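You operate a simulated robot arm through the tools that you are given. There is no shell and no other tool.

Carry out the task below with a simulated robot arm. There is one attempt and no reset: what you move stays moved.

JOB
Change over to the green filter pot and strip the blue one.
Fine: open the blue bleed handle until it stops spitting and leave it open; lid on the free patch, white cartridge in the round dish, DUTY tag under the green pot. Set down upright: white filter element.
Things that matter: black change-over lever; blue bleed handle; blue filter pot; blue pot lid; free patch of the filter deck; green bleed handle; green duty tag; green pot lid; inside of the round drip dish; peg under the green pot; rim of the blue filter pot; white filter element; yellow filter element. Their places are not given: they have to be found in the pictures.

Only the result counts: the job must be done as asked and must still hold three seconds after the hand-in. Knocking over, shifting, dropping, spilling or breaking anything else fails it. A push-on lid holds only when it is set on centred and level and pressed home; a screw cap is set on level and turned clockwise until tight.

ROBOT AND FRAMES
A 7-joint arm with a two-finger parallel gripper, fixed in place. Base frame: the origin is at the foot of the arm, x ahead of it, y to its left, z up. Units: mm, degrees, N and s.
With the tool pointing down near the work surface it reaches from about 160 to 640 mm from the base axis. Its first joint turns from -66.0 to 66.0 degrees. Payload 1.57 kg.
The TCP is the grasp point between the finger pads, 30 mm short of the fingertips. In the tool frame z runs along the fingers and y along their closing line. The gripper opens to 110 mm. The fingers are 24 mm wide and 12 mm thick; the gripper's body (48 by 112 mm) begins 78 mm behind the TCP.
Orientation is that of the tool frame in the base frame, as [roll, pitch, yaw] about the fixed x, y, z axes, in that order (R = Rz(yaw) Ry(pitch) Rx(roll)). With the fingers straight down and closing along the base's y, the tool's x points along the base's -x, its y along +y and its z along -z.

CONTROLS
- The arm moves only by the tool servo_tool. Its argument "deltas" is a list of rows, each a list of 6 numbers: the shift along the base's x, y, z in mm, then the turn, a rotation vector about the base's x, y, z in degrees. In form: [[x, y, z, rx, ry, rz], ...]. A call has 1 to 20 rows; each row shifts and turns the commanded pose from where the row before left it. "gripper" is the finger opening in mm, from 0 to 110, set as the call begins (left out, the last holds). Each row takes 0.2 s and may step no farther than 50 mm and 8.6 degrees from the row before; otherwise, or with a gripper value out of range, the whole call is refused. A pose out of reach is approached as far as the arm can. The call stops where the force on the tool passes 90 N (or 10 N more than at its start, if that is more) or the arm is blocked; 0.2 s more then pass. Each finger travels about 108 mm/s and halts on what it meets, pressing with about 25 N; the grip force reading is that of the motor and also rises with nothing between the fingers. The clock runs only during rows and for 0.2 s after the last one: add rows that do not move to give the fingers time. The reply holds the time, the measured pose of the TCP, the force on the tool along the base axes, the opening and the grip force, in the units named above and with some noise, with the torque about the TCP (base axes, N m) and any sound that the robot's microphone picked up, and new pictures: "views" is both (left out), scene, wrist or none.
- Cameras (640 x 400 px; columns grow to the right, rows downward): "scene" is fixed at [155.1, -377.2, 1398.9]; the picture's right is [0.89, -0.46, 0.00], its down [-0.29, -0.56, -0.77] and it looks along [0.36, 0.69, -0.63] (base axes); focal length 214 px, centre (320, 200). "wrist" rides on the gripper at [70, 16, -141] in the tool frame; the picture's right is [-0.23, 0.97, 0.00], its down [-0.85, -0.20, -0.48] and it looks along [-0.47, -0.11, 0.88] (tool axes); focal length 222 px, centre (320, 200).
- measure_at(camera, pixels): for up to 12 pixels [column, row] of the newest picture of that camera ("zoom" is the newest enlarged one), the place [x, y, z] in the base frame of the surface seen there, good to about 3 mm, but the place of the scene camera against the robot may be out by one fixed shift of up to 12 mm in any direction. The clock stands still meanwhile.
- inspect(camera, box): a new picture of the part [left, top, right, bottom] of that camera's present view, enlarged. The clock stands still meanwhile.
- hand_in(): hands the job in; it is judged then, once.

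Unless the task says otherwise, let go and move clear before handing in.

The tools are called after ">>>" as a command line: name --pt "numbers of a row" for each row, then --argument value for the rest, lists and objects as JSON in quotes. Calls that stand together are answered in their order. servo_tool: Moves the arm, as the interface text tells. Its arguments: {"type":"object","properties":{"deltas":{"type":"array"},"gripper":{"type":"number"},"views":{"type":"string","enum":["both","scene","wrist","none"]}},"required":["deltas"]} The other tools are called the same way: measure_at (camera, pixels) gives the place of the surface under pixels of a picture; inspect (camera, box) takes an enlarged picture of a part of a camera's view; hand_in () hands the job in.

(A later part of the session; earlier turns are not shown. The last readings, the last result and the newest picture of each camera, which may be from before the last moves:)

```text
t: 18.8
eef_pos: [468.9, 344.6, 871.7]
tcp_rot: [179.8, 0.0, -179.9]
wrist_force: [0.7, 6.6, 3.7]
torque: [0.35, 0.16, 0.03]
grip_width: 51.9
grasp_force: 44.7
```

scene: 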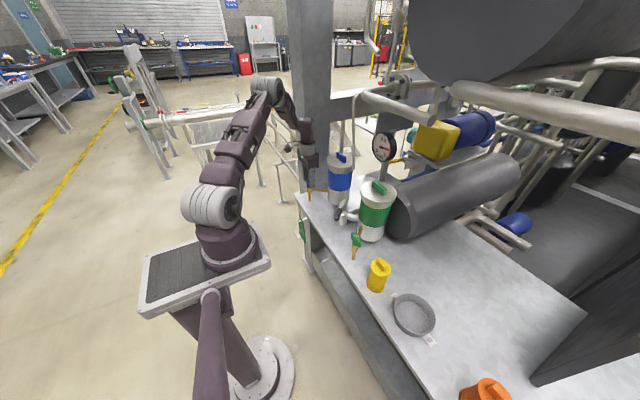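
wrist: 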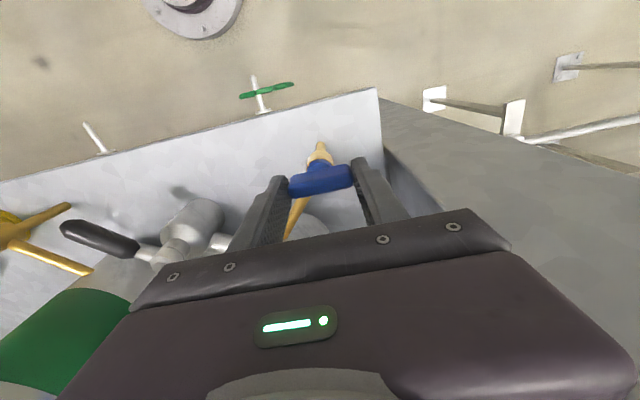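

The grip is now nearly neutral at about 7 N. I'll try a small anticlockwise turn and watch the z torque.

>>> servo_tool --pt "0 0 0 0 0 4" --pt "0 0 0 0 0 4" --pt "0 0 0 0 0 0"

>>> inspect --camera "wrist" --box '[260, 120, 380, 220]'

```text
t: 19.6
eef_pos: [469.9, 344.3, 871.6]
tcp_rot: [179.9, 0.1, -172.1]
wrist_force: [7.5, 11.4, 1.5]
torque: [0.51, 0.45, 0.01]
grip_width: 51.7
grasp_force: 44.8
```

scene: 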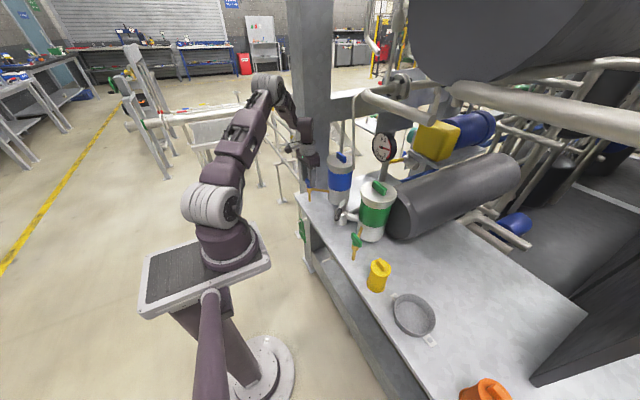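
wrist: 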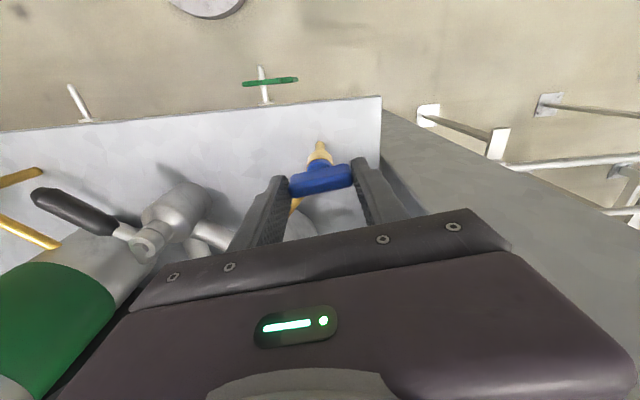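

```text
4.00 times, centred on (320, 170) of wrist
```

zoom: 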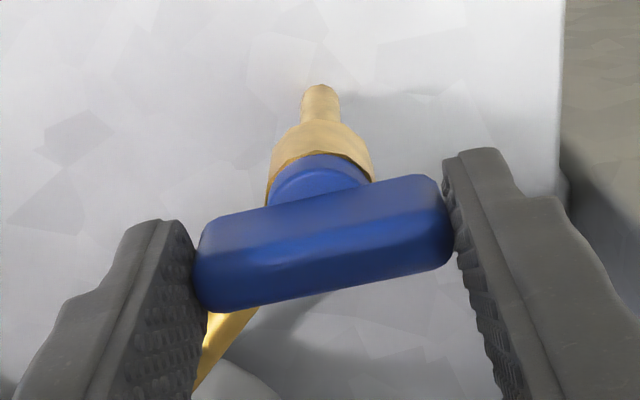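

The bar turned with the fingers and the z torque is near zero, so anticlockwise is free. I'll continue in stages, listening for spitting.

>>> servo_tool --pt "0.5 0.8 0 0 0 6" --pt "0 0 0 0 0 6" --pt "0 0 0 0 0 6" --pt "0 0 0 0 0 0"

```text
t: 20.6
eef_pos: [469.0, 344.6, 871.0]
tcp_rot: [-180.0, 0.0, -153.9]
wrist_force: [7.3, 8.0, 5.2]
torque: [0.14, -0.42, 0.03]
grip_width: 51.8
grasp_force: 44.8
```

scene: 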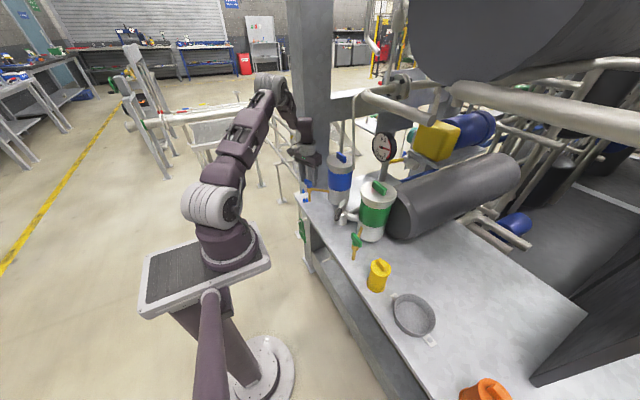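
wrist: 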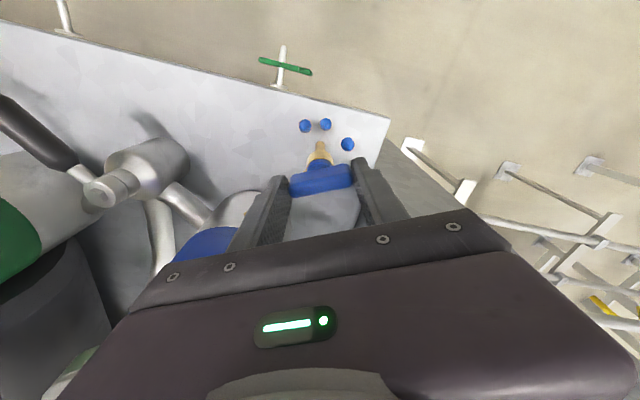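

Blue droplets appear by the spout at (305,125), (325,124) and (347,145), so at 26° it is spitting. I'll hold the valve here briefly and watch the gauge and the spitting.

>>> inspect --camera "scene" --box '[350, 120, 414, 160]'

>>> servo_tool --pt "0 0 0 0 0 0" --pt "0 0 0 0 0 0" --pt "0 0 0 0 0 0" --pt "0 0 0 0 0 0" --pt "0 0 0 0 0 0"

>>> inspect --camera "scene" --box '[350, 120, 414, 160]'

```text
10.00 times, centred on (382, 140) of scene
```

zoom: 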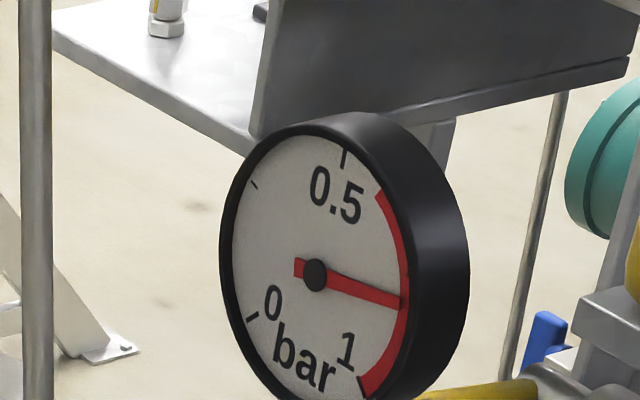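

```text
t: 21.8
eef_pos: [468.0, 344.6, 872.3]
tcp_rot: [-180.0, 0.0, -154.0]
wrist_force: [9.0, 5.4, 2.3]
torque: [0.1, -0.51, 0.0]
grip_width: 52.0
grasp_force: 45.4
```

scene: 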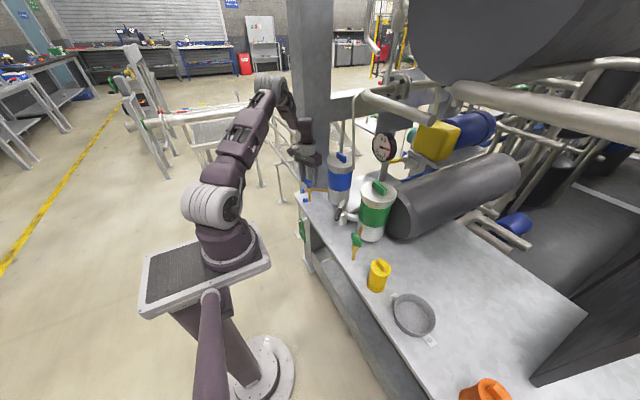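
wrist: 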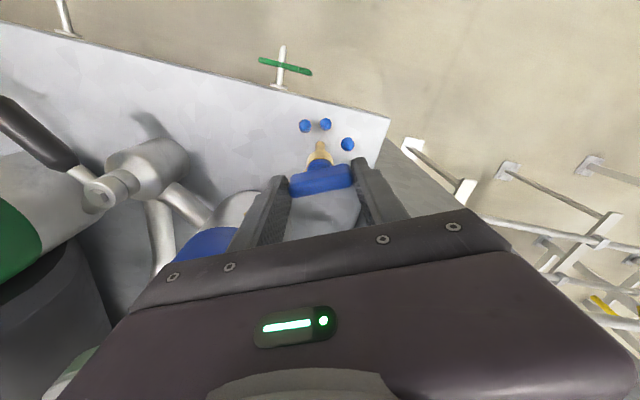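

```text
10.00 times, centred on (382, 140) of scene
```

zoom: 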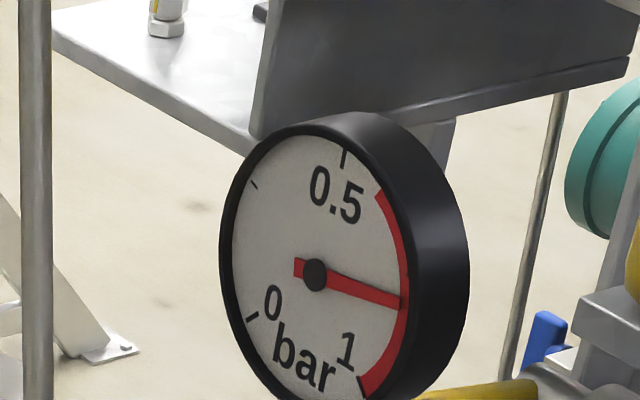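

The droplets remain in the same places and the gauge still reads 0.8, with the valve only partly open. I'll open it further and re-check.

>>> servo_tool --pt "0 0 0 0 0 6" --pt "0 0 0 0 0 6" --pt "0 0 0 0 0 6" --pt "0 0 0 0 0 6" --pt "0 0 0 0 0 0"

>>> inspect --camera "wrist" --box '[240, 80, 420, 230]'

```text
t: 23.0
eef_pos: [469.3, 343.4, 871.5]
tcp_rot: [-179.9, 0.0, -130.0]
wrist_force: [21.1, 4.8, 0.4]
torque: [-0.28, -0.14, 0.0]
grip_width: 52.0
grasp_force: 45.2
```

scene: 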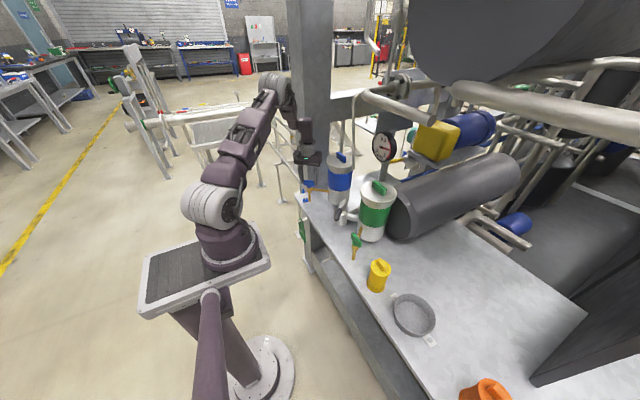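
wrist: 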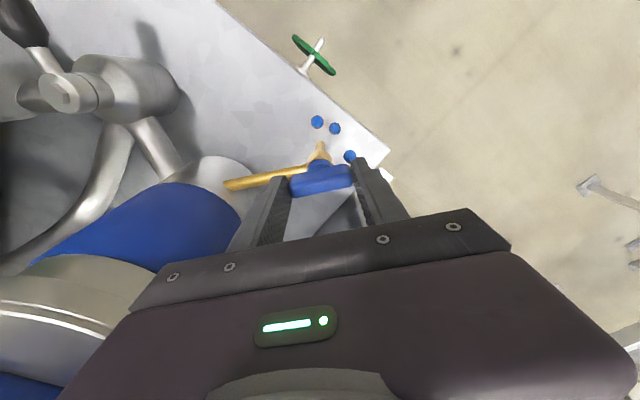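

```text
2.67 times, centred on (330, 155) of wrist
```

zoom: 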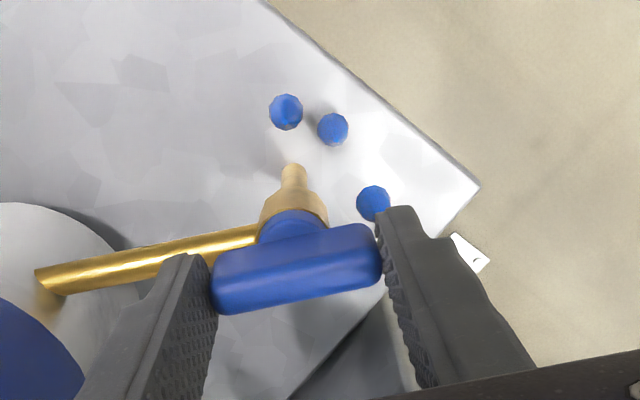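

The bar is now about 50° round and nearly in line with the brass pipe, with three blue beads still near the spout. I'll measure them and keep opening while relieving the x force.

>>> measure_at --camera "zoom" --pixels '[[286, 112], [332, 129], [373, 203], [292, 180], [310, 90]]'

>>> servo_tool --pt "1.5 0.5 0 0 0 6" --pt "0 0 0 0 0 6" --pt "0 0 0 0 0 6" --pt "0 0 0 0 0 0"

>>> inspect --camera "scene" --box '[350, 120, 414, 160]'

```text
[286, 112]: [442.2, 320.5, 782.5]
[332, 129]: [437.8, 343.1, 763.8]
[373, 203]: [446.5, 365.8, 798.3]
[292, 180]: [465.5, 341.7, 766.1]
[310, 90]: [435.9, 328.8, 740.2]
```

```text
t: 24.0
eef_pos: [469.8, 343.3, 871.7]
tcp_rot: [180.0, -0.1, -112.1]
wrist_force: [6.4, -8.9, 17.7]
torque: [-1.28, 0.32, 0.01]
grip_width: 51.8
grasp_force: 44.6
```

scene: 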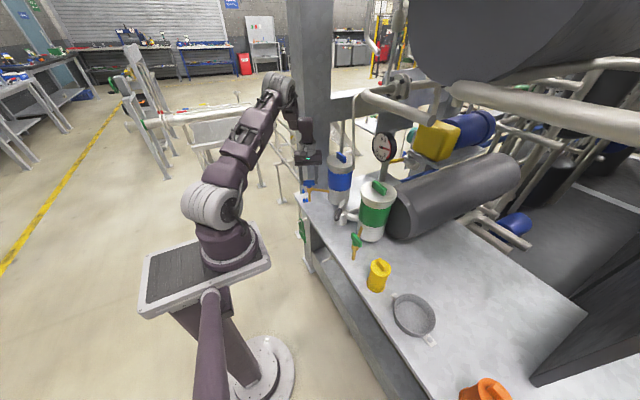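
wrist: 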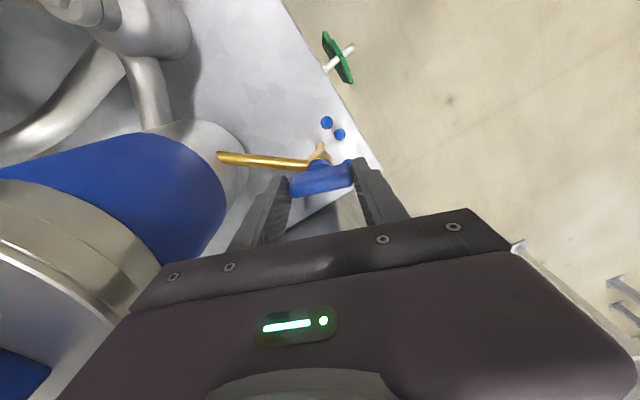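

```text
10.00 times, centred on (382, 140) of scene
```

zoom: 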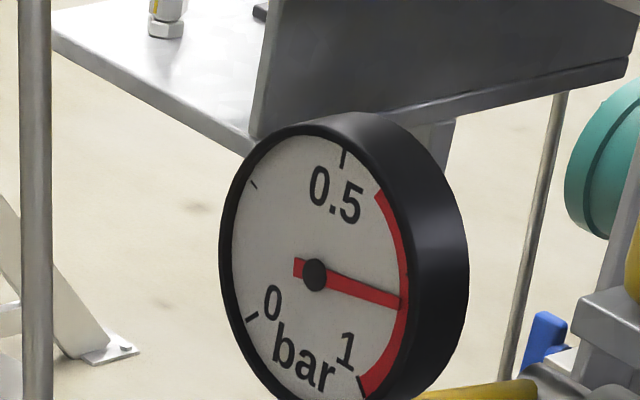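

The beads hang mid-air at z≈764–798, so they indicate active spitting, which hasn't stopped yet. I'll continue to about 86° and then wait several seconds.

>>> servo_tool --pt "0 0 0 0 0 6" --pt "0 0 0 0 0 6" --pt "0 0 0 0 0 6" --pt "0 0 0 0 0 0"

>>> servo_tool --pt "0 0 0 0 0 0" --pt "0 0 0 0 0 0" --pt "0 0 0 0 0 0" --pt "0 0 0 0 0 0" --pt "0 0 0 0 0 0" --pt "0 0 0 0 0 0" --pt "0 0 0 0 0 0" --pt "0 0 0 0 0 0" --pt "0 0 0 0 0 0" --pt "0 0 0 0 0 0"

```text
t: 25.0
eef_pos: [470.1, 344.1, 870.6]
tcp_rot: [-180.0, -0.1, -94.0]
wrist_force: [9.7, -19.7, 3.1]
torque: [0.27, -0.32, -0.01]
grip_width: 52.0
grasp_force: 44.8
```

scene: 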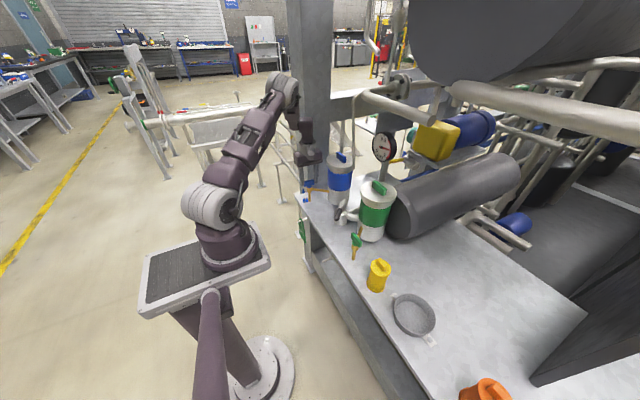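
wrist: 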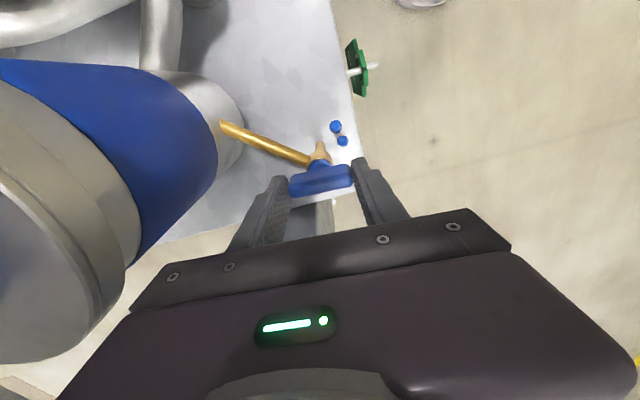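

```text
t: 27.2
eef_pos: [469.7, 343.8, 871.1]
tcp_rot: [-179.9, -0.2, -94.0]
wrist_force: [7.4, -24.4, -11.4]
torque: [-0.14, -0.32, 0.0]
grip_width: 51.9
grasp_force: 45.4
```

scene: 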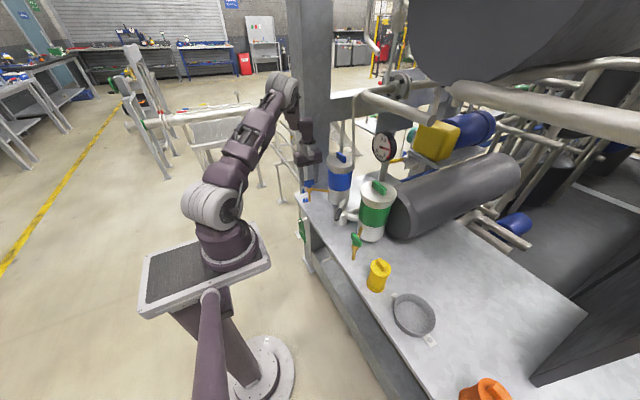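
wrist: 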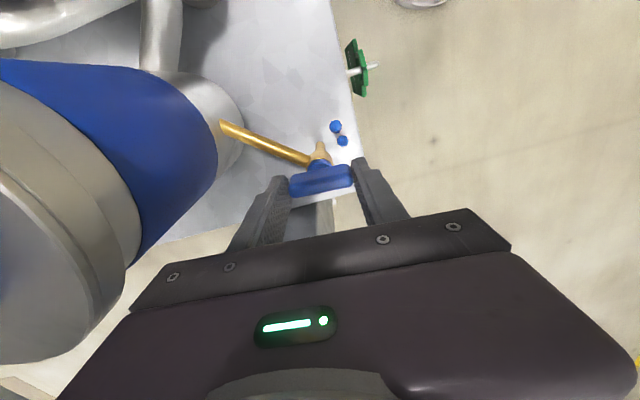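

At 86° open the torque is zero and the beads are still present. I'll relieve the side force and wait longer to see whether the spitting stops.

>>> servo_tool --pt "0.5 -1.5 0 0 0 0" --pt "0 0 0 0 0 0" --pt "0 0 0 0 0 0" --pt "0 0 0 0 0 0" --pt "0 0 0 0 0 0" --pt "0 0 0 0 0 0" --pt "0 0 0 0 0 0" --pt "0 0 0 0 0 0" --pt "0 0 0 0 0 0" --pt "0 0 0 0 0 0" --pt "0 0 0 0 0 0" --pt "0 0 0 0 0 0" --pt "0 0 0 0 0 0" --pt "0 0 0 0 0 0" --pt "0 0 0 0 0 0" --pt "0 0 0 0 0 0" --pt "0 0 0 0 0 0" --pt "0 0 0 0 0 0" --pt "0 0 0 0 0 0" --pt "0 0 0 0 0 0"

>>> inspect --camera "scene" --box '[350, 120, 414, 160]'

>>> inspect --camera "wrist" --box '[250, 90, 410, 230]'

```text
t: 31.4
eef_pos: [469.2, 343.5, 871.5]
tcp_rot: [179.9, 0.0, -94.0]
wrist_force: [-8.8, 2.8, -23.7]
torque: [0.26, 0.13, 0.04]
grip_width: 51.8
grasp_force: 44.9
```

scene: 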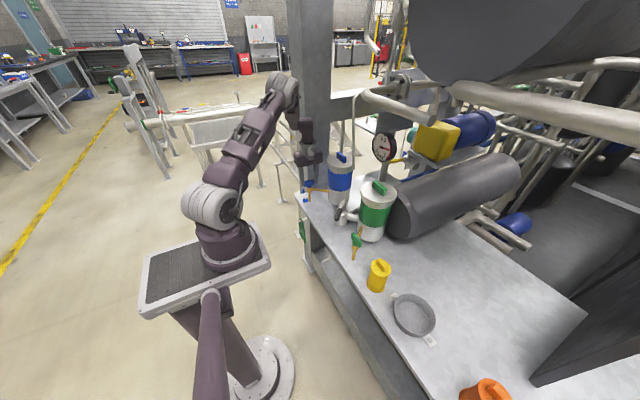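
wrist: 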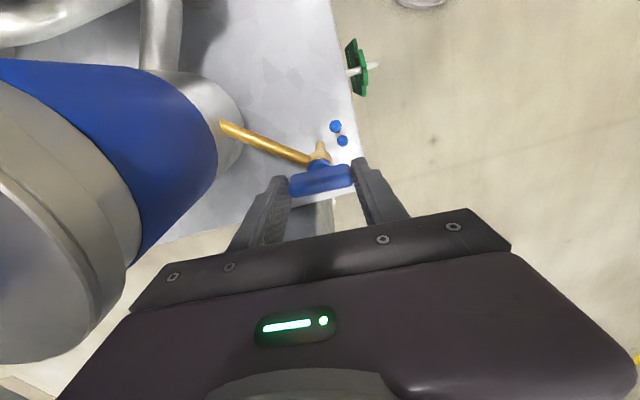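

```text
10.00 times, centred on (382, 140) of scene
```

zoom: 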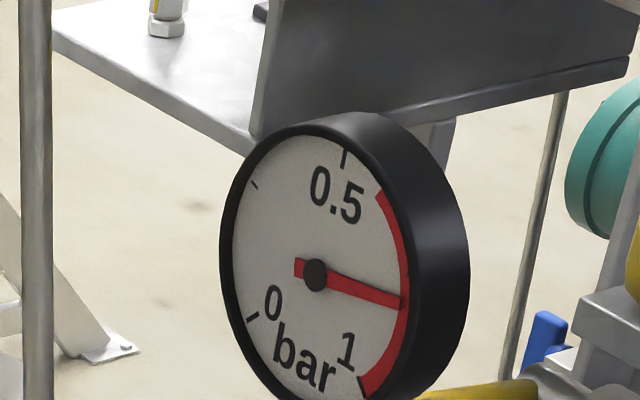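

```text
2.86 times, centred on (330, 160) of wrist
```

zoom: 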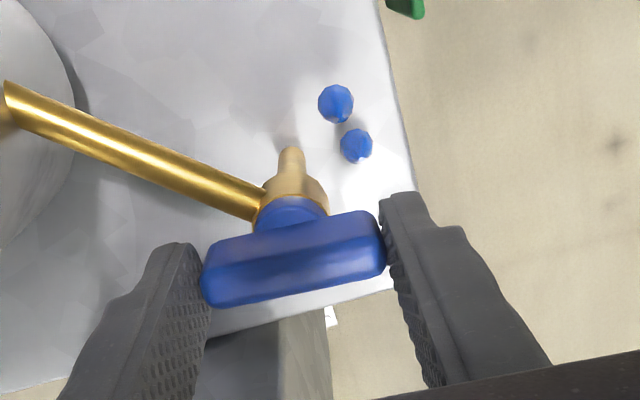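

After 6 s at 86° open the beads remain and the gauge is unchanged. I'll give it another 4 s before deciding whether blue is still fed.

>>> servo_tool --pt "0 0 0 0 0 0" --pt "0 0 0 0 0 0" --pt "0 0 0 0 0 0" --pt "0 0 0 0 0 0" --pt "0 0 0 0 0 0" --pt "0 0 0 0 0 0" --pt "0 0 0 0 0 0" --pt "0 0 0 0 0 0" --pt "0 0 0 0 0 0" --pt "0 0 0 0 0 0" --pt "0 0 0 0 0 0" --pt "0 0 0 0 0 0" --pt "0 0 0 0 0 0" --pt "0 0 0 0 0 0" --pt "0 0 0 0 0 0" --pt "0 0 0 0 0 0" --pt "0 0 0 0 0 0" --pt "0 0 0 0 0 0" --pt "0 0 0 0 0 0" --pt "0 0 0 0 0 0"

>>> inspect --camera "scene" --box '[295, 170, 359, 210]'

>>> inspect --camera "wrist" --box '[250, 90, 410, 230]'

```text
t: 35.6
eef_pos: [469.7, 344.8, 871.2]
tcp_rot: [179.9, 0.0, -94.0]
wrist_force: [-14.4, 6.4, -22.1]
torque: [0.1, 0.31, 0.02]
grip_width: 51.6
grasp_force: 44.7
```

scene: 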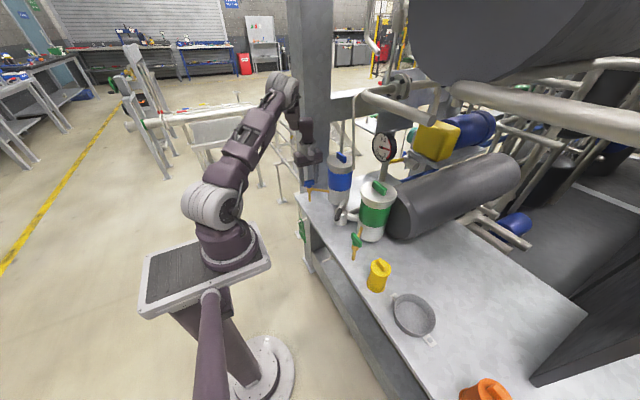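
wrist: 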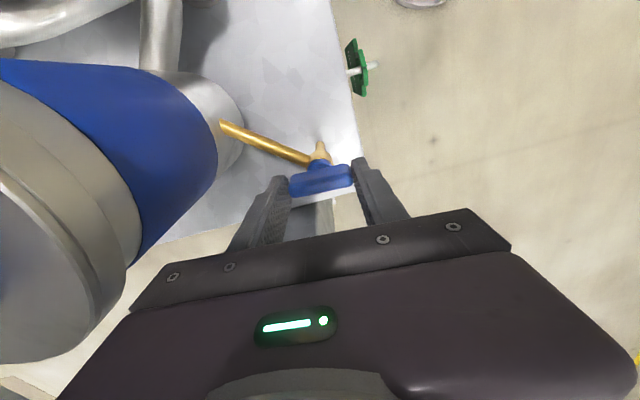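

```text
10.00 times, centred on (327, 190) of scene
```

zoom: 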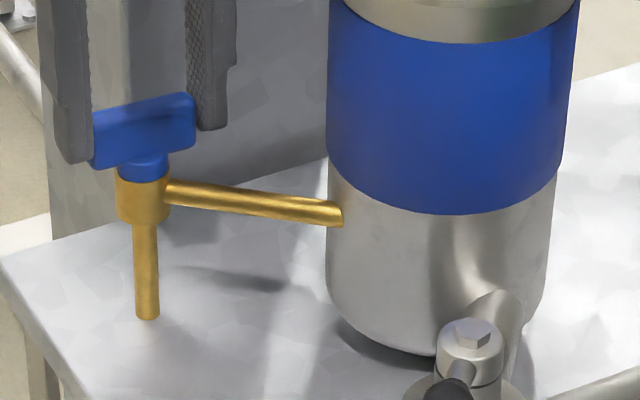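

```text
2.86 times, centred on (330, 160) of wrist
```

zoom: 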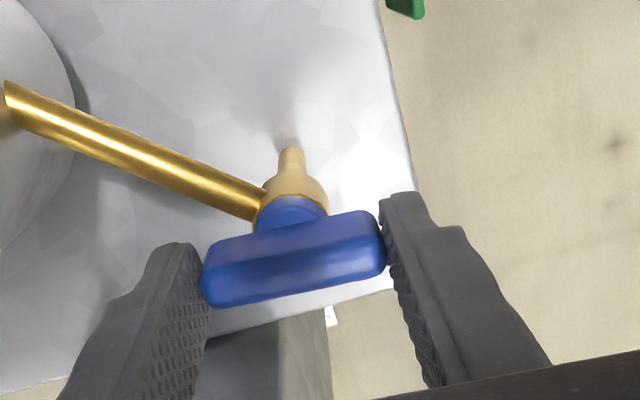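

The beads are gone from the spout, so blue is bled down with its handle open. I'll release the bar gently and rise straight up.

>>> servo_tool --pt "0 0 0 0 0 0" --pt "0 0 0 0 0 0" --pt "0 0 20 0 0 0" --pt "0 0 40 0 0 0" --pt "0 0 50 0 0 0" --pt "0 0 50 0 0 0" --pt "0 0 50 0 0 0" --pt "0 0 0 0 0 0" --gripper 70

>>> inspect --camera "scene" --box '[350, 120, 414, 160]'

>>> inspect --camera "scene" --box '[295, 140, 391, 210]'

```text
t: 37.4
eef_pos: [472.0, 344.6, 1084.1]
tcp_rot: [180.0, 0.0, -94.0]
wrist_force: [0.4, -0.2, 0.1]
torque: [0.03, 0.01, 0.02]
grip_width: 69.7
grasp_force: 0.1
```

scene: 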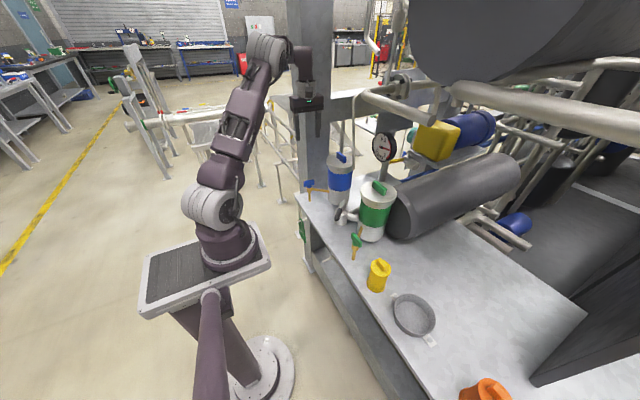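
wrist: 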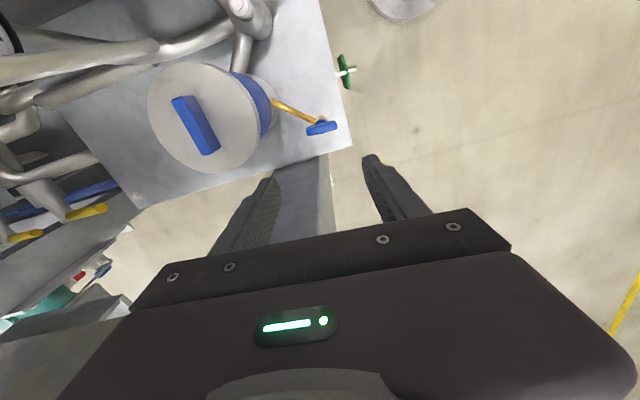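

```text
10.00 times, centred on (382, 140) of scene
```

zoom: 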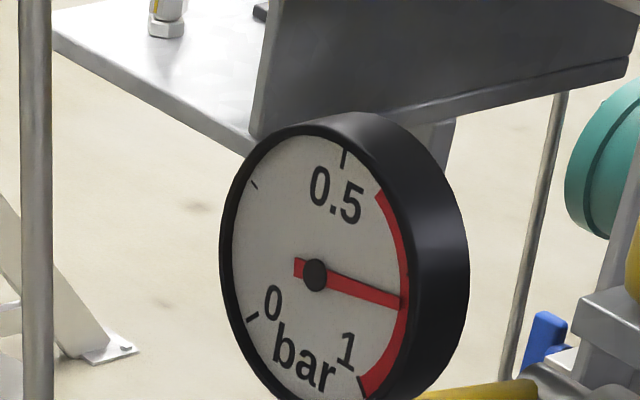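

```text
5.71 times, centred on (343, 175) of scene
```

zoom: 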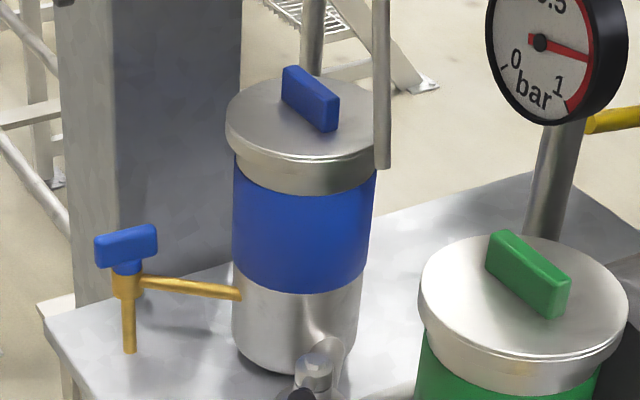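

The bleed bar is now turned and at rest, and the scene shows the hanging pipe ending right beside the blue lid. I'll study the lid and pipe in this wrist view before planning the lift.

>>> inspect --camera "wrist" --box '[0, 0, 360, 225]'

>>> inspect --camera "wrist" --box '[130, 50, 290, 180]'

>>> measure_at --camera "wrist" --pixels '[[177, 100], [213, 152], [194, 125], [150, 105], [190, 67], [203, 172], [235, 160], [257, 120], [230, 80], [150, 130], [210, 130], [185, 140]]'

```text
1.78 times, centred on (180, 112) of wrist
```

zoom: 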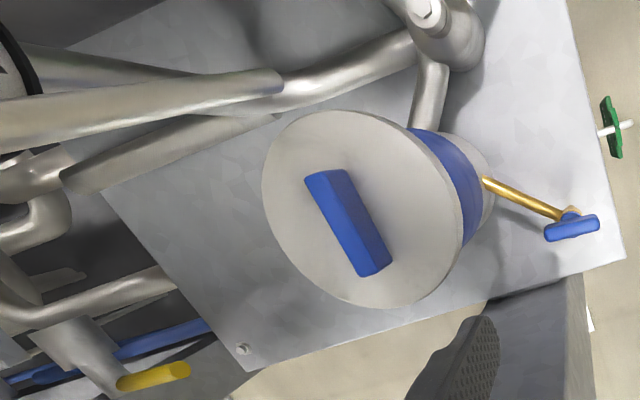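

```text
3.08 times, centred on (210, 115) of wrist
```

zoom: 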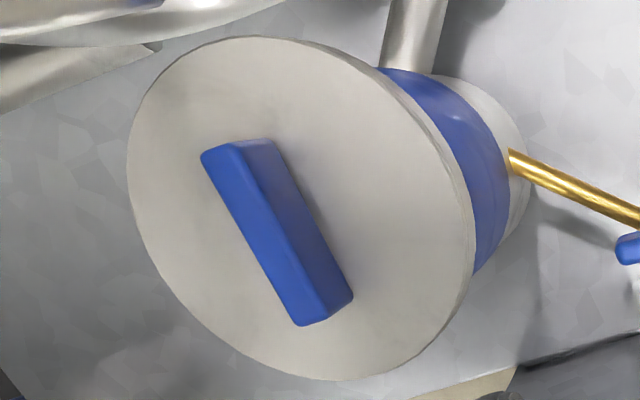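

```text
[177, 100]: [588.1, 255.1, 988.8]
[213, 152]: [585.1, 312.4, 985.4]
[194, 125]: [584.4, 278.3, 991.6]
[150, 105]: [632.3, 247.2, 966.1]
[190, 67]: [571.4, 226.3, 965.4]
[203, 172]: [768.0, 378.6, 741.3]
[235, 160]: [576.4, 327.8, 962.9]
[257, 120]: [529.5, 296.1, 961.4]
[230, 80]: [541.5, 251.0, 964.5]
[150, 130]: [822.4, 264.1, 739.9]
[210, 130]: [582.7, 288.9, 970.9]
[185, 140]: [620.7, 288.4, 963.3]
```

The lid is roughly centred at (585,276) and the knob runs along y from about 251 to 315, top z≈989. I'll measure the hanging pipe's end and upper course and the knob's thickness.

>>> measure_at --camera "wrist" --pixels '[[155, 45], [150, 47], [120, 52], [80, 57], [40, 63], [10, 68], [100, 45], [60, 90], [100, 75]]'

>>> inspect --camera "wrist" --box '[165, 85, 229, 165]'

>>> measure_at --camera "zoom" --pixels '[[250, 60], [310, 50], [280, 130], [320, 120], [320, 230], [380, 260], [400, 310], [300, 160], [350, 140], [345, 240], [390, 230], [420, 300]]'

```text
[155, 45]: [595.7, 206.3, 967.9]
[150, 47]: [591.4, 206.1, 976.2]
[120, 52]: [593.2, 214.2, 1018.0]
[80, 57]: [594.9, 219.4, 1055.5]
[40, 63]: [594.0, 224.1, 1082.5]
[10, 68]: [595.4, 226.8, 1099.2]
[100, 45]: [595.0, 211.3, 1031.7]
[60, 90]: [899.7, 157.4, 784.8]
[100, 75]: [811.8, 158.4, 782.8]
```

```text
5.00 times, centred on (197, 125) of wrist
```

zoom: 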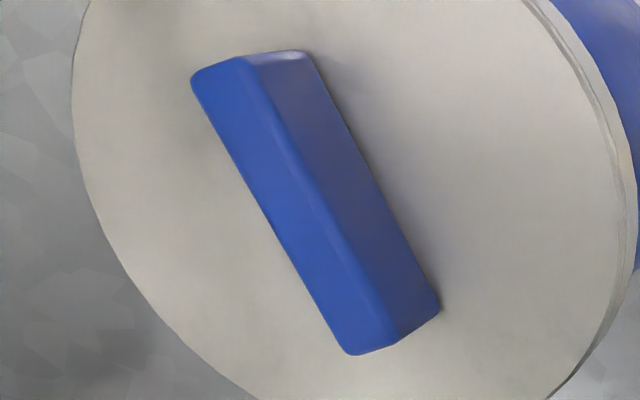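

```text
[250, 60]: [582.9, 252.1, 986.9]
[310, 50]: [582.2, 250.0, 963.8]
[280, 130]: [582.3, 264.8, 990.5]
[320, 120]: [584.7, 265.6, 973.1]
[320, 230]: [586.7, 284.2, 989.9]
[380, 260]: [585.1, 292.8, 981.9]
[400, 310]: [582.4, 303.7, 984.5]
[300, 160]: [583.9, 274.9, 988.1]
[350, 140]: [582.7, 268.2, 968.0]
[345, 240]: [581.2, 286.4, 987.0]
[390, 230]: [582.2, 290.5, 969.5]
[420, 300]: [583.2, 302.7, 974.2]
```

The knob is about 14 mm thick at x≈582–596, y≈250–310. The hanging pipe leans over the lid from y≈206 at z=968 to y≈227 at z=1100, so I must tilt the hand back and lift only a little before pulling away. First I'll look for the free patch on the deck.

>>> measure_at --camera "scene" --pixels '[[440, 250], [470, 280], [500, 310], [460, 320], [420, 270], [400, 250], [450, 350], [480, 350], [350, 260], [395, 345], [430, 340], [395, 295]]'

>>> inspect --camera "scene" --box '[380, 220, 600, 400]'

```text
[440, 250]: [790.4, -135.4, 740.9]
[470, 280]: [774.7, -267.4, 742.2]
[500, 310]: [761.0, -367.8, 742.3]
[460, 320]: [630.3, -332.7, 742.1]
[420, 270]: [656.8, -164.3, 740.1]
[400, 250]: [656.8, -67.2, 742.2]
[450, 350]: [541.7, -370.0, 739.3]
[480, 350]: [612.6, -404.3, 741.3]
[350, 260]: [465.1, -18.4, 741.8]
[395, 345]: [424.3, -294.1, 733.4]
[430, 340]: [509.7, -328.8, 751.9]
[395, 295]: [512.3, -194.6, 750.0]
```

```text
2.22 times, centred on (490, 310) of scene
```

zoom: 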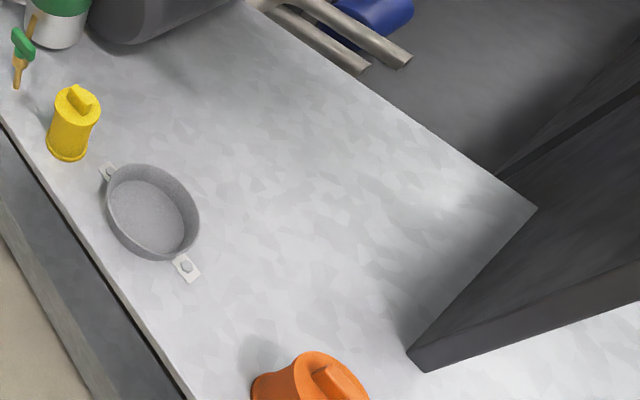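

The large open deck area behind the yellow element and dish, at about x 560–780 and y -60 to -400, looks like the free patch. I'll check the tank's nearest extents so the lid and arm stay clear.

>>> measure_at --camera "scene" --pixels '[[398, 205], [400, 225], [408, 238], [392, 222], [415, 195], [430, 225], [450, 215], [470, 205], [410, 243], [430, 255], [440, 240], [487, 392]]'

>>> servo_tool --pt "0 0 0 0 0 -7.2" --pt "0 0 0 0 0 -7.2" --pt "0 0 0 0 0 -7.2" --pt "0 0 0 0 0 -7.2" --pt "0 0 0 0 0 -7.2" --pt "0 0 0 0 0 -7.2" --pt "0 0 0 0 0 -7.2" --pt "0 0 0 0 0 -7.2" --pt "0 0 0 0 0 -7.2" --pt "0 0 0 0 0 -7.2" --pt "0 0 0 0 0 -7.2" --pt "0 0 0 0 0 -6.8" --pt "0 0 0 0 0 0"

```text
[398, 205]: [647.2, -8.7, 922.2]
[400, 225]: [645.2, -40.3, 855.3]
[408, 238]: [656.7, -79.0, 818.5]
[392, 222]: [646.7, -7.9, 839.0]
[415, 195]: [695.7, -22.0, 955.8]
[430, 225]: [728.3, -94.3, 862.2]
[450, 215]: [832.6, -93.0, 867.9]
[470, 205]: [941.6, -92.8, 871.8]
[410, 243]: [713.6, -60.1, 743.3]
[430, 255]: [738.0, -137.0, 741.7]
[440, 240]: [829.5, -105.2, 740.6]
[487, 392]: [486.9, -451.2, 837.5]
```

```text
t: 40.2
eef_pos: [470.1, 344.0, 1082.7]
tcp_rot: [-180.0, 0.1, 179.9]
wrist_force: [0.2, -0.8, 0.1]
torque: [0.03, 0.01, 0.01]
grip_width: 70.2
grasp_force: 0.1
```

scene: 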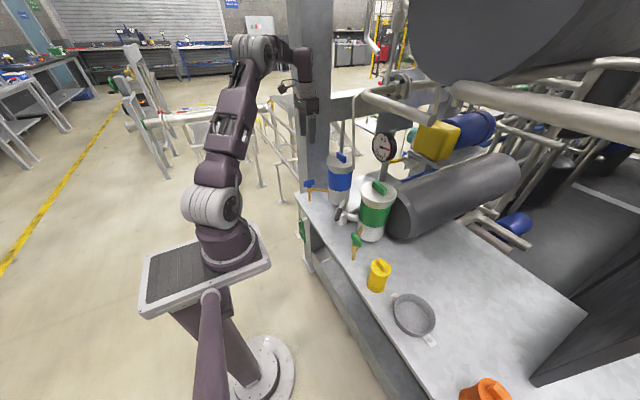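
wrist: 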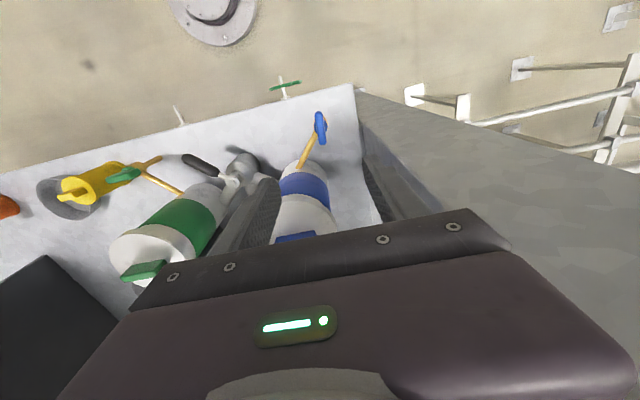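

The tank's end face is at x≈646, with z above about 800 and y above about -95, so a lid set near (590,-135) is clear. The bleed bar reads as rotated at (321,127). Now I'll tilt the hand back 30° and line up in front of the lid knob.

>>> servo_tool --pt "0 -30 0 0 -7.5 0" --pt "0 -33 0 0 -7.5 0" --pt "0 0 0 0 -7.5 0" --pt "0 0 0 0 -7.5 0" --pt "0 0 0 0 0 0" --gripper 76

>>> inspect --camera "wrist" --box '[200, 60, 440, 240]'

```text
t: 41.4
eef_pos: [470.9, 281.4, 1081.4]
tcp_rot: [180.0, 30.1, -180.0]
wrist_force: [0.2, -0.4, 0.1]
torque: [0.0, -0.04, 0.02]
grip_width: 75.9
grasp_force: 0.0
```

scene: 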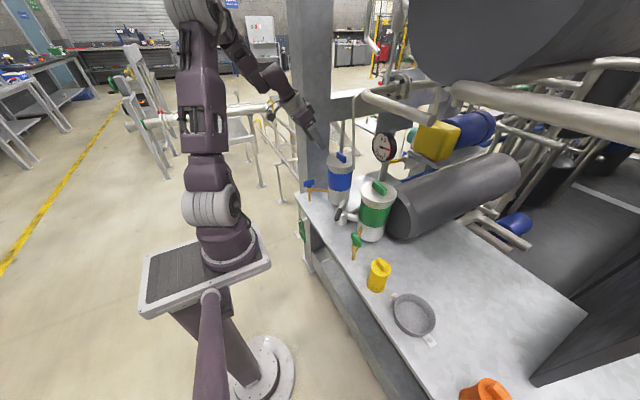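
wrist: 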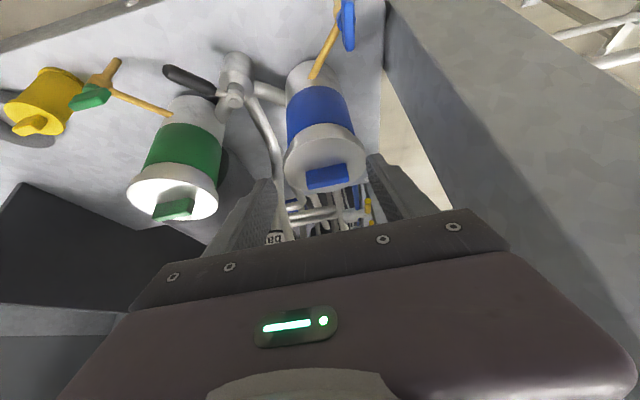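

```text
2.22 times, centred on (320, 150) of wrist
```

zoom: 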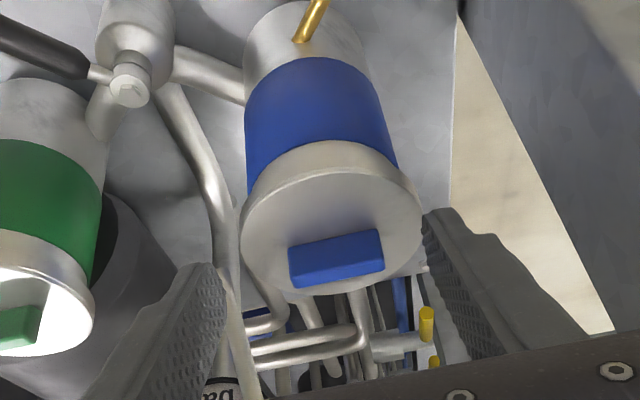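

The lid and knob are between the fingers, with the knob at zoom (290–384,230–285) and the hanging pipe at (235,340) left of the lid. I'll measure the knob and lid rim once more from here.

>>> measure_at --camera "zoom" --pixels '[[293, 262], [335, 255], [378, 245], [335, 270], [245, 215], [420, 205], [330, 165], [235, 340], [230, 310], [250, 380], [270, 250], [400, 240]]'

```text
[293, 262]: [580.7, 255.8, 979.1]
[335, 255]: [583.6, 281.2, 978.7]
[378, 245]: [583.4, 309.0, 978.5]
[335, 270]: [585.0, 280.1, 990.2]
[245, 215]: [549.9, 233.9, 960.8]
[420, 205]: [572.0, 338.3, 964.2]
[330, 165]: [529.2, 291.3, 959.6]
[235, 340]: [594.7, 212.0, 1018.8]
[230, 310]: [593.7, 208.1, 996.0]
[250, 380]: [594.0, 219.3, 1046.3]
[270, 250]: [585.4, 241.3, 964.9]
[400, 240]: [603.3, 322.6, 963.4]
```

The knob spans y≈253–312 (centre about 282) at x≈583–596. I'll move to a standoff along the tilted approach line, then slide down so the fingertips end just above the lid top.

>>> servo_tool --pt "37 0.5 -13 0 0 0" --pt "38 0 -14 0 0 0" --pt "10 0 -17.3 0 0 0" --pt "10 0 -17.3 0 0 0" --pt "0 0 0 0 0 0"

>>> inspect --camera "wrist" --box '[220, 100, 420, 240]'

>>> inspect --camera "scene" --box '[295, 120, 391, 190]'

```text
t: 42.6
eef_pos: [565.1, 279.8, 1019.8]
tcp_rot: [179.9, 30.0, -179.9]
wrist_force: [-0.1, -0.2, 0.2]
torque: [-0.05, 0.02, 0.02]
grip_width: 76.0
grasp_force: 0.1
```

scene: 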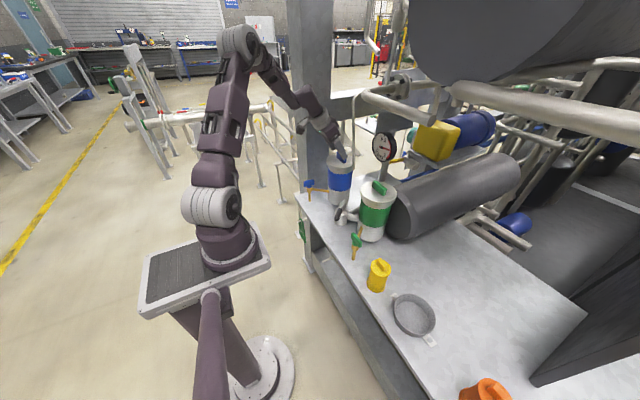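
wrist: 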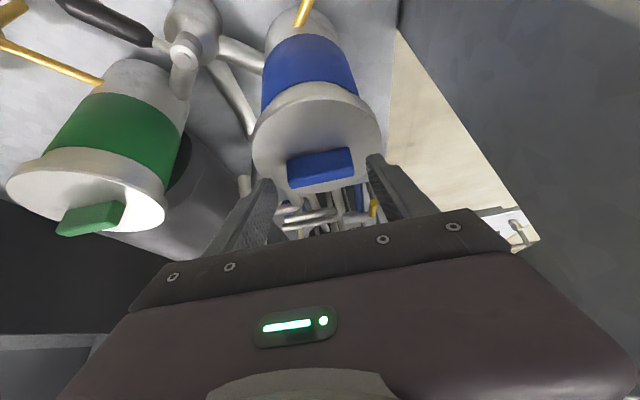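

```text
2.86 times, centred on (320, 170) of wrist
```

zoom: 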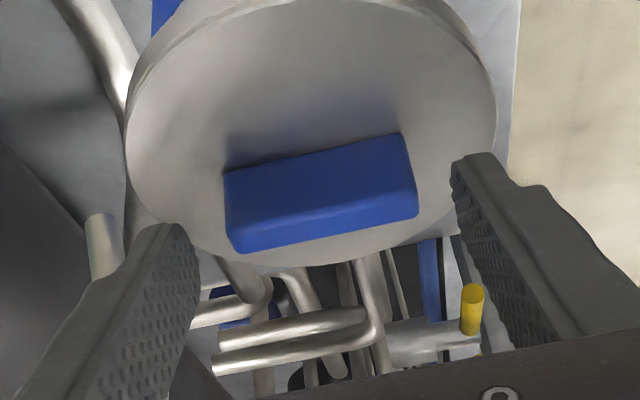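

```text
5.71 times, centred on (343, 155) of scene
```

zoom: 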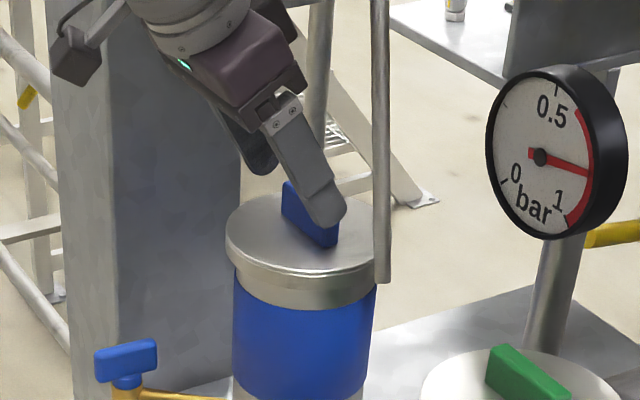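

The fingers straddle the knob, with the pipe clear to the left. I'll go down the last ~20 mm and close on the knob ends.

>>> servo_tool --pt "5.5 1.5 -9 0 0 0" --pt "5 0 -9 0 0 0" --pt "0 0 0 0 0 0" --views "none"

>>> servo_tool --pt "0 0 0 0 0 0" --pt "0 0 0 0 0 0" --pt "0 0 0 0 0 0" --gripper 54

>>> inspect --camera "wrist" --box '[220, 100, 420, 240]'

```text
t: 43.4
eef_pos: [575.6, 282.3, 1002.9]
tcp_rot: [180.0, 30.1, 179.9]
wrist_force: [0.7, 0.4, -0.6]
torque: [0.01, 0.0, 0.03]
grip_width: 76.2
grasp_force: 0.1
```

```text
t: 44.2
eef_pos: [575.0, 281.5, 1002.2]
tcp_rot: [-179.9, 29.9, 179.9]
wrist_force: [1.1, -9.2, -0.7]
torque: [-0.15, 0.12, -0.08]
grip_width: 62.6
grasp_force: 4.6
```

scene: 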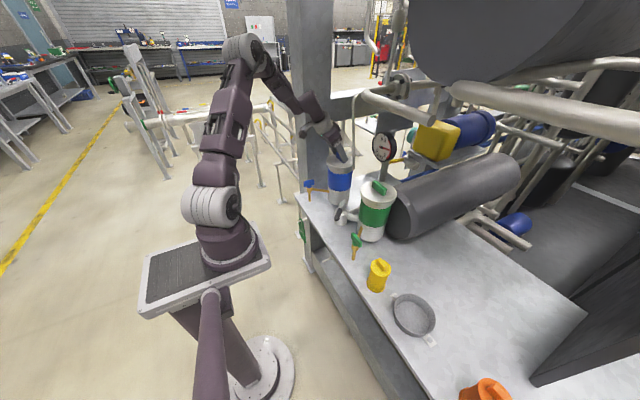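
wrist: 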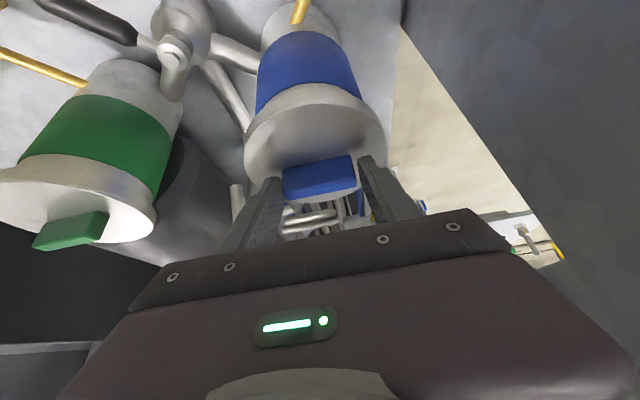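

```text
2.86 times, centred on (320, 170) of wrist
```

zoom: 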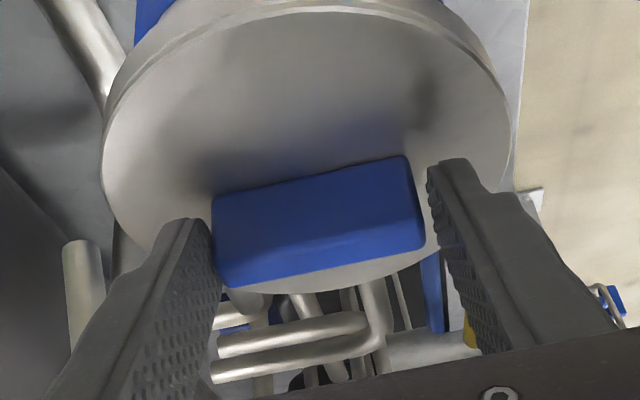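

The left finger is touching and the right is about 2 mm short, with -9 N in y. I'll shift -1.5 mm and close firmly.

>>> servo_tool --pt "0 -1.5 0 0 0 0" --pt "0 0 0 0 0 0" --pt "0 0 0 0 0 0" --gripper 48 --views "wrist"

```text
t: 45.0
eef_pos: [573.8, 282.0, 1001.8]
tcp_rot: [179.8, 30.0, -179.9]
wrist_force: [-2.5, -3.5, 0.0]
torque: [-0.11, 0.18, -0.13]
grip_width: 59.4
grasp_force: 24.9
```

wrist: 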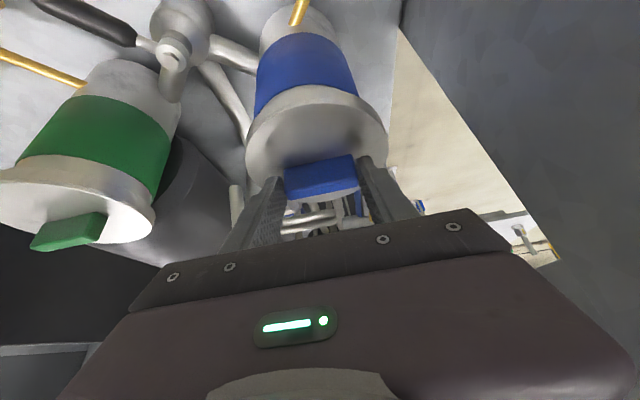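

The knob is gripped at 59.4 mm with 25 N and little side force. I'll try lifting a few millimetres and watch the force.

>>> servo_tool --pt "0 0 2 0 0 0" --pt "0 0 2 0 0 0" --pt "0 0 0 0 0 0" --views "wrist"

>>> inspect --camera "scene" --box '[295, 120, 391, 190]'

```text
t: 45.8
eef_pos: [576.3, 279.9, 1006.0]
tcp_rot: [180.0, 30.0, -180.0]
wrist_force: [0.9, 0.0, -2.5]
torque: [-0.01, 0.04, -0.02]
grip_width: 59.9
grasp_force: 24.9
```

wrist: 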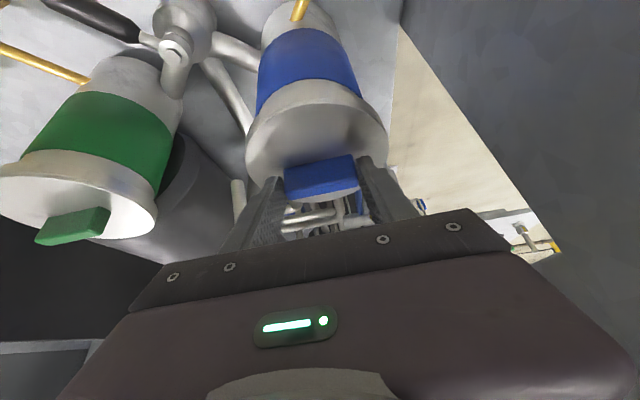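

```text
5.71 times, centred on (343, 155) of scene
```

zoom: 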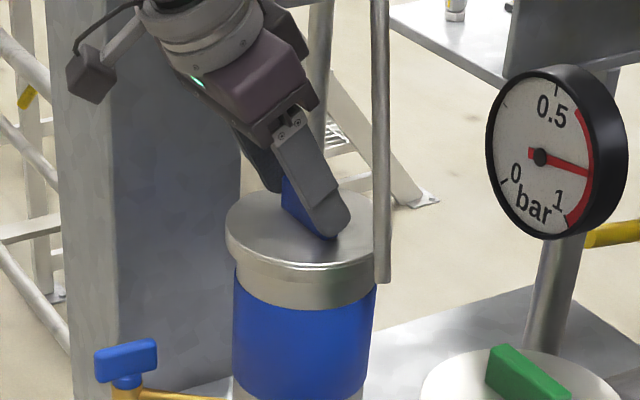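

The lid came up 4 mm with only about 2.5 N, so it is a lift-off lid and it is moving freely. I'll keep raising it straight in small steps, watching the hanging pipe.

>>> servo_tool --pt "0 0 6 0 0 0" --pt "0 0 6 0 0 0" --pt "0 0 6 0 0 0" --pt "0 0 6 0 0 0" --pt "0 0 0 0 0 0" --views "wrist"

>>> inspect --camera "scene" --box '[295, 120, 391, 190]'

```text
t: 47.0
eef_pos: [576.4, 280.7, 1029.8]
tcp_rot: [-180.0, 30.0, 180.0]
wrist_force: [0.0, 0.1, -3.6]
torque: [0.01, 0.04, 0.01]
grip_width: 59.3
grasp_force: 24.9
```

wrist: 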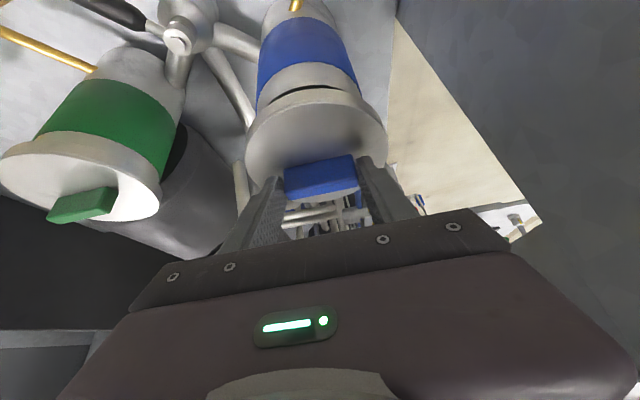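

```text
5.71 times, centred on (343, 155) of scene
```

zoom: 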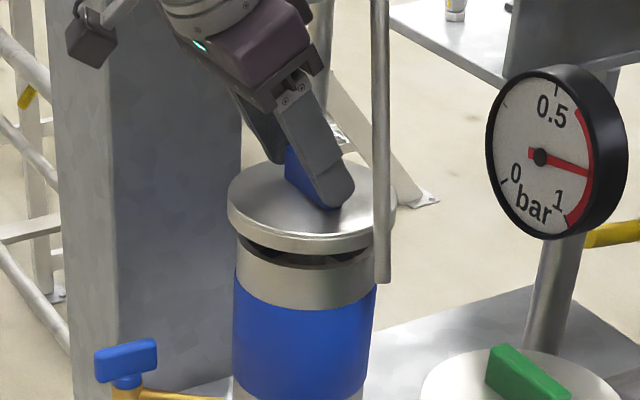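

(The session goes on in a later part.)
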